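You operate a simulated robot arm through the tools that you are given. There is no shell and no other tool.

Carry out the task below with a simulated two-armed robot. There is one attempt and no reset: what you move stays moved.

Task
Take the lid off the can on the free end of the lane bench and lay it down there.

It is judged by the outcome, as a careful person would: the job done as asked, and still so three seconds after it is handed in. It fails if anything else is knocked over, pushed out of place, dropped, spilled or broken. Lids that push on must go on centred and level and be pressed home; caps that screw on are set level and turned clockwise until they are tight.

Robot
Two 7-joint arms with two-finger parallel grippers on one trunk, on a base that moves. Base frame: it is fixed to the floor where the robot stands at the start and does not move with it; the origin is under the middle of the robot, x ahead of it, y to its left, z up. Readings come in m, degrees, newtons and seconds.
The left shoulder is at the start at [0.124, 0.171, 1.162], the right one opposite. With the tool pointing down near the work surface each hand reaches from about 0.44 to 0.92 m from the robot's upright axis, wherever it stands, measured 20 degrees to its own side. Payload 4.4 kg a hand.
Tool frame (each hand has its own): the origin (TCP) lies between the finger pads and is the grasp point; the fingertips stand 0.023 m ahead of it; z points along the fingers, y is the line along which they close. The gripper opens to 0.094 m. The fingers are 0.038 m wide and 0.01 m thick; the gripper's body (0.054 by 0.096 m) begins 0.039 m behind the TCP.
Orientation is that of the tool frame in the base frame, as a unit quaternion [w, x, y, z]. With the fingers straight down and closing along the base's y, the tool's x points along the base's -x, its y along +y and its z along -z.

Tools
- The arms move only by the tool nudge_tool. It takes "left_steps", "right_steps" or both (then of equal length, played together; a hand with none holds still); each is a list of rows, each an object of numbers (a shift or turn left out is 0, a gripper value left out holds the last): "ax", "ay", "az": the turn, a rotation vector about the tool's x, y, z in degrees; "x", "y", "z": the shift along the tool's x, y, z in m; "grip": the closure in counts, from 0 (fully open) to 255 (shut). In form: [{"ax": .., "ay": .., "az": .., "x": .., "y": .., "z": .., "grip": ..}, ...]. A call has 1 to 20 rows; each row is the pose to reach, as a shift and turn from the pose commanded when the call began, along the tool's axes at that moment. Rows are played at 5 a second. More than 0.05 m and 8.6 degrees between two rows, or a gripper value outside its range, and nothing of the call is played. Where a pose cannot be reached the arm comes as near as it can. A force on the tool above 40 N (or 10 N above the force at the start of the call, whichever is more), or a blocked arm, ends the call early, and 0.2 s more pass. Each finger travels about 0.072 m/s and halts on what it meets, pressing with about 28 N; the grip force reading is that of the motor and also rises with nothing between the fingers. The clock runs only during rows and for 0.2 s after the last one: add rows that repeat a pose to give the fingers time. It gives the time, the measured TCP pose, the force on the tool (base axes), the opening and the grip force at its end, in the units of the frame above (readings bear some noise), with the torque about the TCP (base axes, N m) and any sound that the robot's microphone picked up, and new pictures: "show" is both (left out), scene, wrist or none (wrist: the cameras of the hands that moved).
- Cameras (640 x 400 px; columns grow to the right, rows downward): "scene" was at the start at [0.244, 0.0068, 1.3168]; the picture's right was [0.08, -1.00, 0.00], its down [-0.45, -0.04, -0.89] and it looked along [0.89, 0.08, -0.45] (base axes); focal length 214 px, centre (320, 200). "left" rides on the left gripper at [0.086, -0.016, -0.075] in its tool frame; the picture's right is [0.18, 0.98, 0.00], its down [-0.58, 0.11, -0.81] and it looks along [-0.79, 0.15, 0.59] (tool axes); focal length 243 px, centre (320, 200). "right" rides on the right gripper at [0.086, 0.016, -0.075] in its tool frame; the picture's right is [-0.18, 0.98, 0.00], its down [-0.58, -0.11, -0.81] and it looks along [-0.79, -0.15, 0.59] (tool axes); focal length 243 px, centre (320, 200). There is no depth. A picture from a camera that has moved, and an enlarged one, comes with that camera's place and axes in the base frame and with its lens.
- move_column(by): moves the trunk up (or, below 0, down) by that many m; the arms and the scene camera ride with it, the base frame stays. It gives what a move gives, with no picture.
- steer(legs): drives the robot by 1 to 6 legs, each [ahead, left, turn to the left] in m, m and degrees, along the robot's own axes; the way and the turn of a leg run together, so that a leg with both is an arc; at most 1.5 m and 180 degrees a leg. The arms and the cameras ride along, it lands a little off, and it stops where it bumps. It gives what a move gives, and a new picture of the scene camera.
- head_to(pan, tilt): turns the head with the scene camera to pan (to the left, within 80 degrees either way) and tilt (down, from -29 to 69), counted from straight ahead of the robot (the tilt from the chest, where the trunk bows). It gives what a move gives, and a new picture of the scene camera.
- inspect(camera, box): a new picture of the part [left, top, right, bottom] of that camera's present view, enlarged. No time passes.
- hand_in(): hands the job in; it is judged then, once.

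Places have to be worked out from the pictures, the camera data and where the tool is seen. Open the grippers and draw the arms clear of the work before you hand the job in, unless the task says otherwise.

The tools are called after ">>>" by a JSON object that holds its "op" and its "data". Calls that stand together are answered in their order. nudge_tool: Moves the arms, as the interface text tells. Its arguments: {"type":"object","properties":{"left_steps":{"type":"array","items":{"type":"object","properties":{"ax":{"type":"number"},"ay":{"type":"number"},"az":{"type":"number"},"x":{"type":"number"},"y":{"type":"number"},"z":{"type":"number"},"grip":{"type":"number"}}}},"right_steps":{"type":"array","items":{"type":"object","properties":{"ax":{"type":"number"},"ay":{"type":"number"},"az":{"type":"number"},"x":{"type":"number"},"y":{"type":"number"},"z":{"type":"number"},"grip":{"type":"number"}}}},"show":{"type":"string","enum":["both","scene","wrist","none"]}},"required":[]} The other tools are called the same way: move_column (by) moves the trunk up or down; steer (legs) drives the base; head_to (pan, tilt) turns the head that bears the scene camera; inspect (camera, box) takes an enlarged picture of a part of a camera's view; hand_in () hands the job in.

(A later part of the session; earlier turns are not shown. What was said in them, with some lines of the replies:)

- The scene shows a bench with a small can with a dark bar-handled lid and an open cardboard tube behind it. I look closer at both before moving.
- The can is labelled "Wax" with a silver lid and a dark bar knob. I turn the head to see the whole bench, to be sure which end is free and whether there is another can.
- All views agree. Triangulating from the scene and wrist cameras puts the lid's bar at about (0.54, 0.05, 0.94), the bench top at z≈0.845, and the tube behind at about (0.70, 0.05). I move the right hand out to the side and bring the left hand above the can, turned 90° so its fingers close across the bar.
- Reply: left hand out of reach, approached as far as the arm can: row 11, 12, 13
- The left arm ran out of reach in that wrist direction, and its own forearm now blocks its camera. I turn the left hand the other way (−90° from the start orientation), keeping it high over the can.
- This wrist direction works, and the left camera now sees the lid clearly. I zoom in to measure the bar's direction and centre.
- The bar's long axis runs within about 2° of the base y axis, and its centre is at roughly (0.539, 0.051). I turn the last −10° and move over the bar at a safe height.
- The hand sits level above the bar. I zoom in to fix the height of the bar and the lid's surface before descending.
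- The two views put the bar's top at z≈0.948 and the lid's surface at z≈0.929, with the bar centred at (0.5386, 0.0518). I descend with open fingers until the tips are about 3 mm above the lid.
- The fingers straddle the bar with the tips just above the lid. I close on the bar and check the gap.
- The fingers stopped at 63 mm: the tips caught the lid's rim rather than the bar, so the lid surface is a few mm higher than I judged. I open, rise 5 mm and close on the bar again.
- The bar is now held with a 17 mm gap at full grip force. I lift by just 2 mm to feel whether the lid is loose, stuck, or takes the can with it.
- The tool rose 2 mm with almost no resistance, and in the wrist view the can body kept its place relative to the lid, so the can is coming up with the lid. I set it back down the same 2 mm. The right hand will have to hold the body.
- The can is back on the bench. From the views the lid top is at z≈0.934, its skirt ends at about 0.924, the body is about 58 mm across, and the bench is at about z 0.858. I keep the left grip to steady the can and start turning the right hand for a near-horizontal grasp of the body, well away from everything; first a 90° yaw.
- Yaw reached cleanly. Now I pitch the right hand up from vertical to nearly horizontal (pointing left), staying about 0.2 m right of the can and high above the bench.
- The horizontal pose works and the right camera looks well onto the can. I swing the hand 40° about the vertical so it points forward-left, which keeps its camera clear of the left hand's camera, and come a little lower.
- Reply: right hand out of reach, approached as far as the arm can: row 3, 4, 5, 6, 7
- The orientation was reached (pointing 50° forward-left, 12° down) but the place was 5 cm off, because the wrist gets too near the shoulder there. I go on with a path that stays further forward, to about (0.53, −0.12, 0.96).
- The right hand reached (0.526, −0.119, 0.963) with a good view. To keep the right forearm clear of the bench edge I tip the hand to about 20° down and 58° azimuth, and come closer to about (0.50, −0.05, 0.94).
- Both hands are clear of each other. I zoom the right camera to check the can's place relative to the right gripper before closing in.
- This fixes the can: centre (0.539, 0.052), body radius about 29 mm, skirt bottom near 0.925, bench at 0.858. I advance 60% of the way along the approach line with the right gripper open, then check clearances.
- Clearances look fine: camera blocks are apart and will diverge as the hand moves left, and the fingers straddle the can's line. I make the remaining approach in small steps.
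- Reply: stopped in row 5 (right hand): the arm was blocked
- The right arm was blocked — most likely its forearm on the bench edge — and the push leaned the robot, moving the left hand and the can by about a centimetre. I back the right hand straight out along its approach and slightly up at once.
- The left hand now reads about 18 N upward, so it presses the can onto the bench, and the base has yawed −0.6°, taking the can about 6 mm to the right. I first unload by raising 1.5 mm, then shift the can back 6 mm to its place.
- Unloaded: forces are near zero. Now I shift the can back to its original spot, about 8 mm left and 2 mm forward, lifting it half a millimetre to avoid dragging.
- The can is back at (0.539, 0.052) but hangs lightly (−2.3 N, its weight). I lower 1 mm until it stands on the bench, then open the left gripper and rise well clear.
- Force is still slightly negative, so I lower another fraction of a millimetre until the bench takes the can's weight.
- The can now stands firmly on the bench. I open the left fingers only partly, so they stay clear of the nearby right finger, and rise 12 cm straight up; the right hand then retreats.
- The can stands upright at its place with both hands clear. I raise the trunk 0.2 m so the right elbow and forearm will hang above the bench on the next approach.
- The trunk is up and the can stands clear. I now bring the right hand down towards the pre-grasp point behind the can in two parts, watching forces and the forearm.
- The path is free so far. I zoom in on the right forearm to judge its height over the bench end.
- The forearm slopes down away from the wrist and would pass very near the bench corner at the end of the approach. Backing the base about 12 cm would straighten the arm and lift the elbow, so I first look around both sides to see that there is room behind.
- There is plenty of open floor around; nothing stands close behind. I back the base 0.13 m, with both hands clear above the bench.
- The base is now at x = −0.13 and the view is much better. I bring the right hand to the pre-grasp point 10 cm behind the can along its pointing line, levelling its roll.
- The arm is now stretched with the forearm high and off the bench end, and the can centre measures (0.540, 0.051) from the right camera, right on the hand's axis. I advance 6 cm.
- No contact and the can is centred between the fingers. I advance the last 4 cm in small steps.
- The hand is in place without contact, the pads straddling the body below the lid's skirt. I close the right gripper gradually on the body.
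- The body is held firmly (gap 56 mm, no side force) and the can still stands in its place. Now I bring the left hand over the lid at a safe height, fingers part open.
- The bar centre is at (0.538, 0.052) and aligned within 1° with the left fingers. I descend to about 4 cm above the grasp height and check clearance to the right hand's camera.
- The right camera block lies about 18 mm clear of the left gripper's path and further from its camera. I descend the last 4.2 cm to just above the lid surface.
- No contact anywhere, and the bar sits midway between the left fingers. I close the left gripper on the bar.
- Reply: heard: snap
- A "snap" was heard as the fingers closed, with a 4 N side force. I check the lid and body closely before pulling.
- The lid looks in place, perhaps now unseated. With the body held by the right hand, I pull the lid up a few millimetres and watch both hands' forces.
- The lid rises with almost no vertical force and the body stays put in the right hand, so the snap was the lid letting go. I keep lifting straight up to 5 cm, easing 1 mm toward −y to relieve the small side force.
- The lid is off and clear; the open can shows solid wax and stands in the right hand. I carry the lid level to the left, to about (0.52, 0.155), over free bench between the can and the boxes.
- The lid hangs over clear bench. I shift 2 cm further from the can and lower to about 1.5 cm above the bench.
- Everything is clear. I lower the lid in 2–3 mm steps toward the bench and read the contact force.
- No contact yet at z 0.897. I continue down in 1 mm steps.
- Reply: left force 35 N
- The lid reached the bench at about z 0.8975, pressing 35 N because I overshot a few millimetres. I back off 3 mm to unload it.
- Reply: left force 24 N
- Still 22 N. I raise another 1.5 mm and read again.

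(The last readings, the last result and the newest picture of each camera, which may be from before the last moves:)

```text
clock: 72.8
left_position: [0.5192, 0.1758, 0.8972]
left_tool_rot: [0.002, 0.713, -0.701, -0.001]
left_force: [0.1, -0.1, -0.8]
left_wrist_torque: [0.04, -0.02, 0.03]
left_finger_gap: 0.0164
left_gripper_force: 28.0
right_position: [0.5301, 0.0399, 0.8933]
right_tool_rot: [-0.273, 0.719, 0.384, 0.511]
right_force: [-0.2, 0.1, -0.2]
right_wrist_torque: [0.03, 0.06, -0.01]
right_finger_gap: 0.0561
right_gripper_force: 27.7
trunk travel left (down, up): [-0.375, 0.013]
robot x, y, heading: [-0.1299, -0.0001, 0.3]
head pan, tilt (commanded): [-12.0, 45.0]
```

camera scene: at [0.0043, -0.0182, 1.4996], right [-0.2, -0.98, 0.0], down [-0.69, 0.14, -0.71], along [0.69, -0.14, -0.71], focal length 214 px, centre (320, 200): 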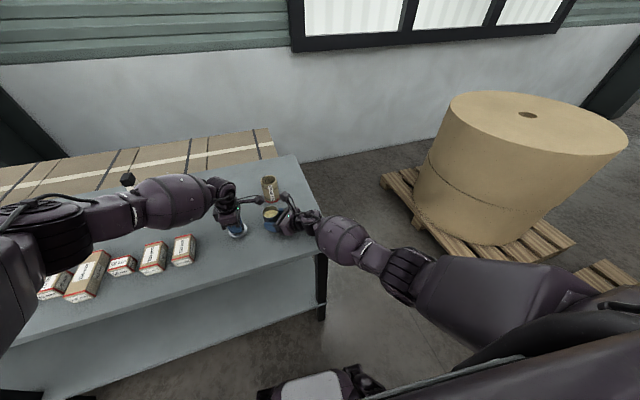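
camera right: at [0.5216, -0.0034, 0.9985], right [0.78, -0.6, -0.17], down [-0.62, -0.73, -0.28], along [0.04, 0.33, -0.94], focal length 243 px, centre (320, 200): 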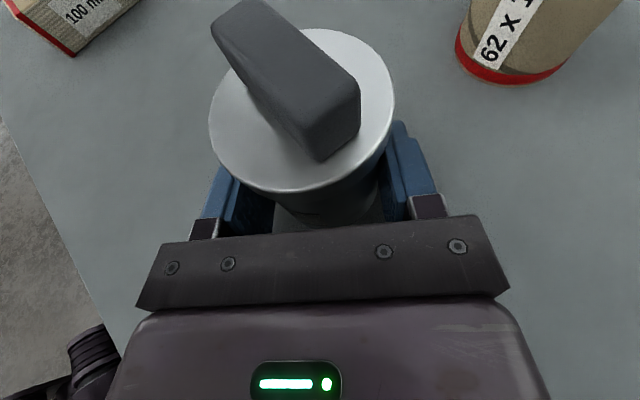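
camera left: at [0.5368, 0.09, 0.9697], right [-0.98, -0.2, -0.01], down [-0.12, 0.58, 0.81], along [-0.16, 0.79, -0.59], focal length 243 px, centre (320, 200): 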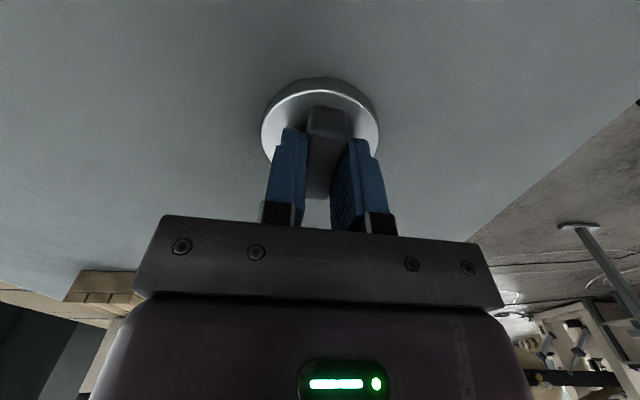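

The load is gone and the lid is resting at bench height. I ease down half a millimetre, open the left fingers gently and rise straight up.

>>> {"op": "nudge_tool", "data": {"left_steps": [{"z": 0.0005}, {"z": 0.0005, "grip": 215}, {"z": 0.0005, "grip": 190}, {"z": 0.0005, "grip": 150}, {"z": 0.0005, "grip": 140}, {"z": -0.005, "grip": 140}, {"z": -0.02, "grip": 140}, {"z": -0.04, "grip": 140}, {"z": -0.065, "grip": 140}, {"z": -0.09, "grip": 140}, {"z": -0.12, "grip": 140}, {"z": -0.12, "grip": 140}], "show": "both"}}

>>> {"op": "inspect", "data": {"camera": "scene", "box": [190, 150, 330, 260]}}

```text
clock: 75.5
left_position: [0.5202, 0.1784, 1.0182]
left_tool_rot: [0.0, 0.714, -0.7, 0.0]
left_force: [-0.1, 0.3, 0.6]
left_wrist_torque: [-0.01, -0.01, 0.0]
left_finger_gap: 0.0421
left_gripper_force: 0.0
right_position: [0.5308, 0.041, 0.8922]
right_tool_rot: [-0.273, 0.719, 0.384, 0.51]
right_force: [-0.3, 0.1, 0.8]
right_wrist_torque: [0.02, 0.01, 0.0]
right_finger_gap: 0.0563
right_gripper_force: 27.6
trunk travel left (down, up): [-0.375, 0.013]
robot x, y, heading: [-0.129, -0.0055, -0.1]
head pan, tilt (commanded): [-12.0, 45.0]
camera scene: at [0.0042, -0.0182, 1.4996], right [-0.2, -0.98, 0.0], down [-0.69, 0.14, -0.71], along [0.69, -0.14, -0.71], focal length 214 px, centre (320, 200)
camera left: at [0.5363, 0.0922, 1.0905], right [-0.98, -0.2, 0.0], down [-0.12, 0.58, 0.81], along [-0.16, 0.79, -0.59], focal length 243 px, centre (320, 200)
```

scene: 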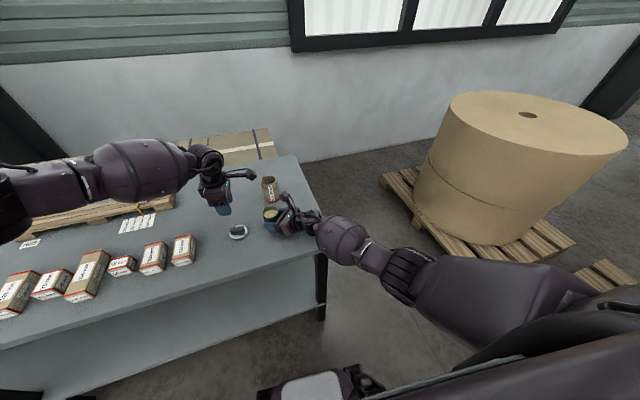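
left: 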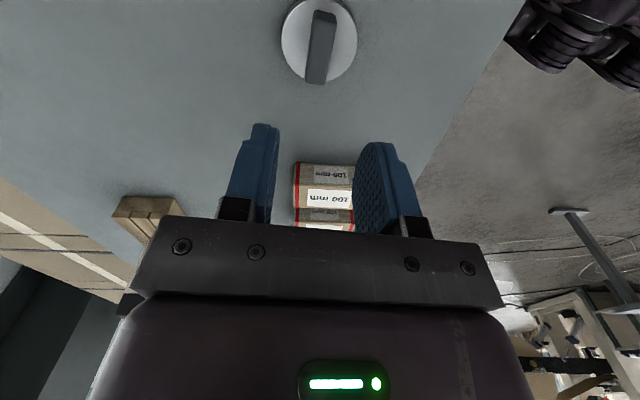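

```text
3.64 times, centred on (260, 205) of scene
camera zoom: at [0.0042, -0.0182, 1.4996], right [-0.2, -0.98, 0.0], down [-0.69, 0.14, -0.71], along [0.69, -0.14, -0.71], focal length 780 px, centre (538, 182)
```

zoom: 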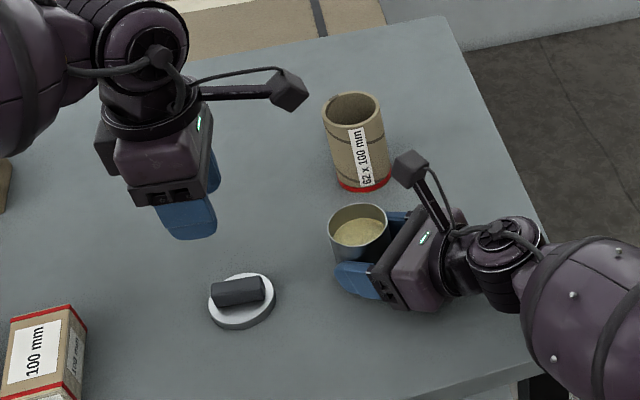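

The lid lies flat on the bench at about (0.52, 0.176), well clear of the boxes and the can. Now I open the right gripper and withdraw it straight back along its axis.

>>> {"op": "nudge_tool", "data": {"right_steps": [{"grip": 100}, {"grip": 80}, {"grip": 50}, {"grip": 0}, {"grip": 0}, {"grip": 0}, {"z": -0.012}, {"z": -0.03}, {"z": -0.05}, {"z": -0.075}, {"z": -0.1}, {"z": -0.1}], "show": "both"}}

>>> {"op": "inspect", "data": {"camera": "scene", "box": [190, 150, 330, 260]}}

```text
clock: 78.0
left_position: [0.5201, 0.1776, 1.0178]
left_tool_rot: [0.0, 0.713, -0.701, 0.0]
left_force: [-0.2, -0.8, 0.3]
left_wrist_torque: [0.02, 0.0, -0.01]
left_finger_gap: 0.0424
left_gripper_force: 0.0
right_position: [0.4793, -0.0341, 0.9248]
right_tool_rot: [-0.272, 0.719, 0.383, 0.512]
right_force: [-0.3, -0.3, -0.2]
right_wrist_torque: [0.01, -0.01, 0.0]
right_finger_gap: 0.0937
right_gripper_force: 0.0
trunk travel left (down, up): [-0.375, 0.013]
robot x, y, heading: [-0.1339, -0.0002, 0.2]
head pan, tilt (commanded): [-12.0, 45.0]
camera scene: at [0.0046, -0.0177, 1.4996], right [-0.2, -0.98, 0.0], down [-0.69, 0.14, -0.71], along [0.69, -0.14, -0.71], focal length 214 px, centre (320, 200)
camera right: at [0.4691, -0.0785, 1.0306], right [0.78, -0.6, -0.17], down [-0.62, -0.73, -0.28], along [0.04, 0.33, -0.94], focal length 243 px, centre (320, 200)
```

scene: 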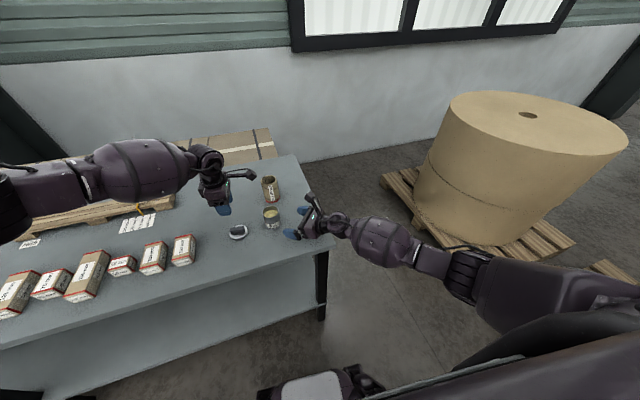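
right: 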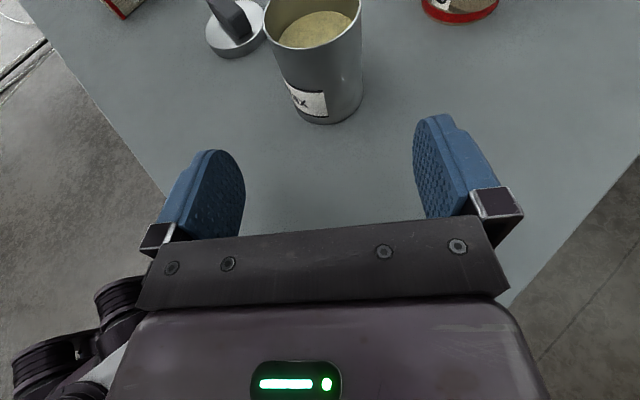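

```text
3.64 times, centred on (260, 205) of scene
camera zoom: at [0.0046, -0.0177, 1.4996], right [-0.2, -0.98, 0.0], down [-0.69, 0.14, -0.71], along [0.69, -0.14, -0.71], focal length 780 px, centre (538, 182)
```

zoom: 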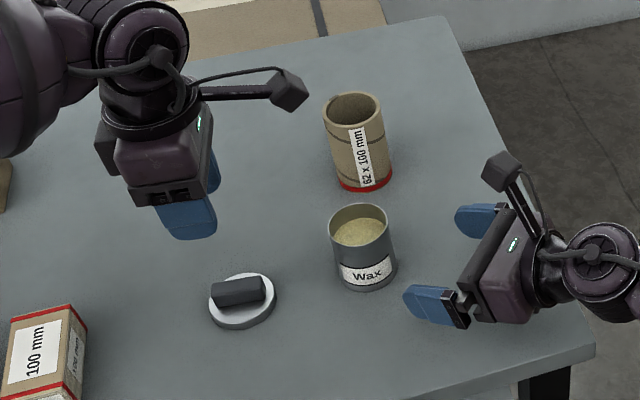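

The can stands upright and open, the lid lies flat, and the tube and boxes are untouched. I raise both arms well clear and open the left gripper fully.

>>> {"op": "nudge_tool", "data": {"left_steps": [{"z": -0.03}, {"z": -0.06}, {"z": -0.09, "grip": 60}, {"z": -0.12, "grip": 0}, {"z": -0.15, "grip": 0}, {"z": -0.18, "y": 0.02, "grip": 0}, {"z": -0.2, "y": 0.04, "grip": 0}, {"z": -0.2, "y": 0.04, "grip": 0}], "right_steps": [{"x": 0.0128, "y": 0.0023, "z": -0.024}, {"x": 0.0255, "y": 0.0046, "z": -0.048}, {"x": 0.0383, "y": 0.0069, "z": -0.072}, {"x": 0.051, "y": 0.0092, "z": -0.096}, {"x": 0.0638, "y": 0.0115, "z": -0.12}, {"x": 0.0765, "y": 0.0138, "z": -0.1443}, {"x": 0.0765, "y": 0.0138, "z": -0.1443}, {"x": 0.0765, "y": 0.0138, "z": -0.1443}], "show": "both"}}

>>> {"op": "inspect", "data": {"camera": "scene", "box": [190, 150, 330, 260]}}

```text
clock: 79.8
left_position: [0.4799, 0.1734, 1.2182]
left_tool_rot: [-0.001, 0.713, -0.701, 0.001]
left_force: [0.2, 0.6, 0.3]
left_wrist_torque: [0.01, -0.02, -0.01]
left_finger_gap: 0.0943
left_gripper_force: 0.0
right_position: [0.4301, -0.1386, 1.0469]
right_tool_rot: [-0.273, 0.719, 0.383, 0.512]
right_force: [-0.4, -0.7, 0.3]
right_wrist_torque: [0.02, 0.03, 0.0]
right_finger_gap: 0.0941
right_gripper_force: 0.0
trunk travel left (down, up): [-0.375, 0.013]
robot x, y, heading: [-0.1307, -0.0013, -0.2]
head pan, tilt (commanded): [-12.0, 45.0]
camera scene: at [0.0044, -0.0185, 1.4996], right [-0.2, -0.98, 0.0], down [-0.69, 0.15, -0.71], along [0.69, -0.14, -0.71], focal length 214 px, centre (320, 200)
camera right: at [0.4196, -0.1829, 1.1532], right [0.78, -0.6, -0.17], down [-0.62, -0.73, -0.28], along [0.04, 0.33, -0.94], focal length 243 px, centre (320, 200)
camera left: at [0.4967, 0.0881, 1.2905], right [-0.98, -0.2, 0.0], down [-0.12, 0.58, 0.81], along [-0.16, 0.79, -0.59], focal length 243 px, centre (320, 200)
```

scene: 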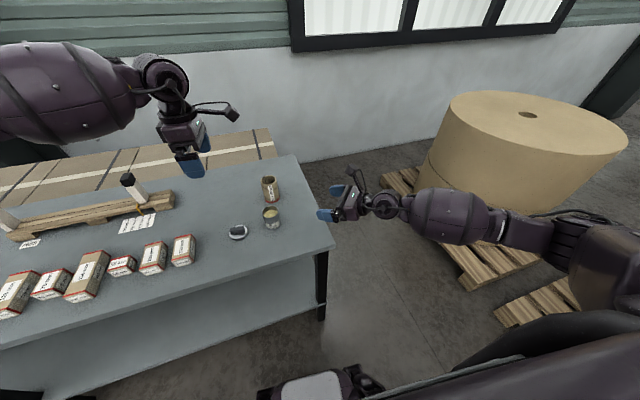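
right: 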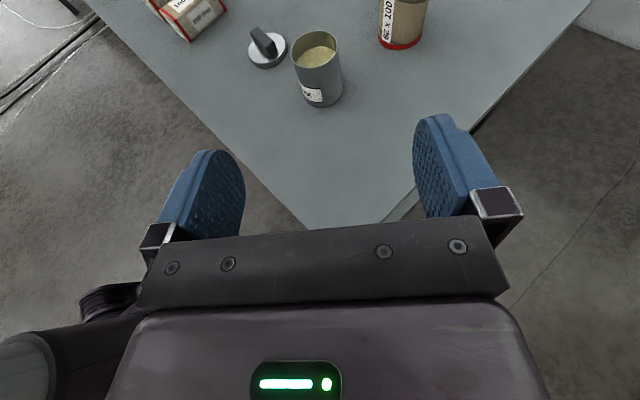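
left: 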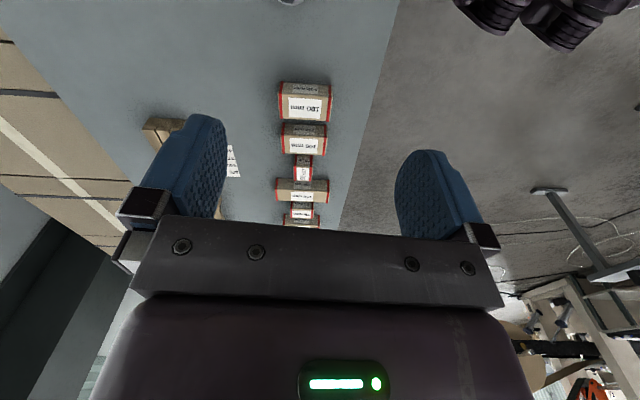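

```text
3.64 times, centred on (260, 205) of scene
camera zoom: at [0.0044, -0.0185, 1.4996], right [-0.2, -0.98, 0.0], down [-0.69, 0.15, -0.71], along [0.69, -0.14, -0.71], focal length 780 px, centre (538, 182)
```

zoom: 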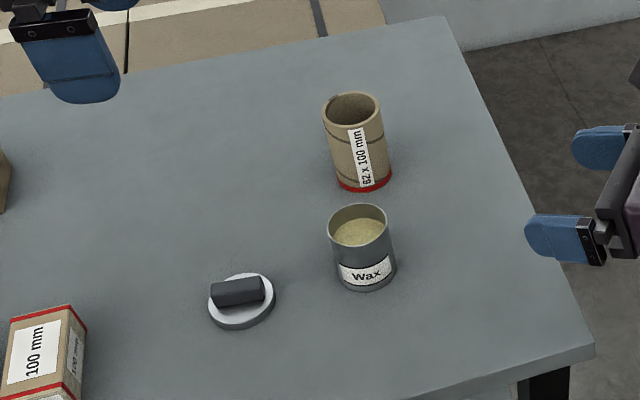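

The lid lies flat on the bench's free end, the open can stands upright in its place, and the tube and boxes are where they were. Both grippers are open and clear, so I hand the job in.

>>> {"op": "hand_in", "data": {}}

```text
The job is handed in.
```

The lid is off the wax can and lying flat on the free end of the bench, about 12 cm to the left of the can. I've handed the job in.

- **Can:** it stands upright and open, within a few millimetres of where it started. The lid was tight enough that the can came up with it on the first pull. So the right hand held the can while the left lifted the lid off.
- **Blocked move:** on its first approach the right arm was blocked, probably against the bench edge. That leaned the robot and dragged the can about a centimetre. I moved the can back, raised the trunk and backed the base up 13 cm before trying again.
- **Snap:** there was a snap as the left fingers closed on the lid. After that it lifted off freely, and I saw no damage.
- **Lid on the bench:** it was pressed down at about 35 N for a moment while being laid down, then eased off and released.
- **Everything else:** the cardboard tube and the boxes look undisturbed in the last pictures. Both grippers are open and the arms are clear of the work.
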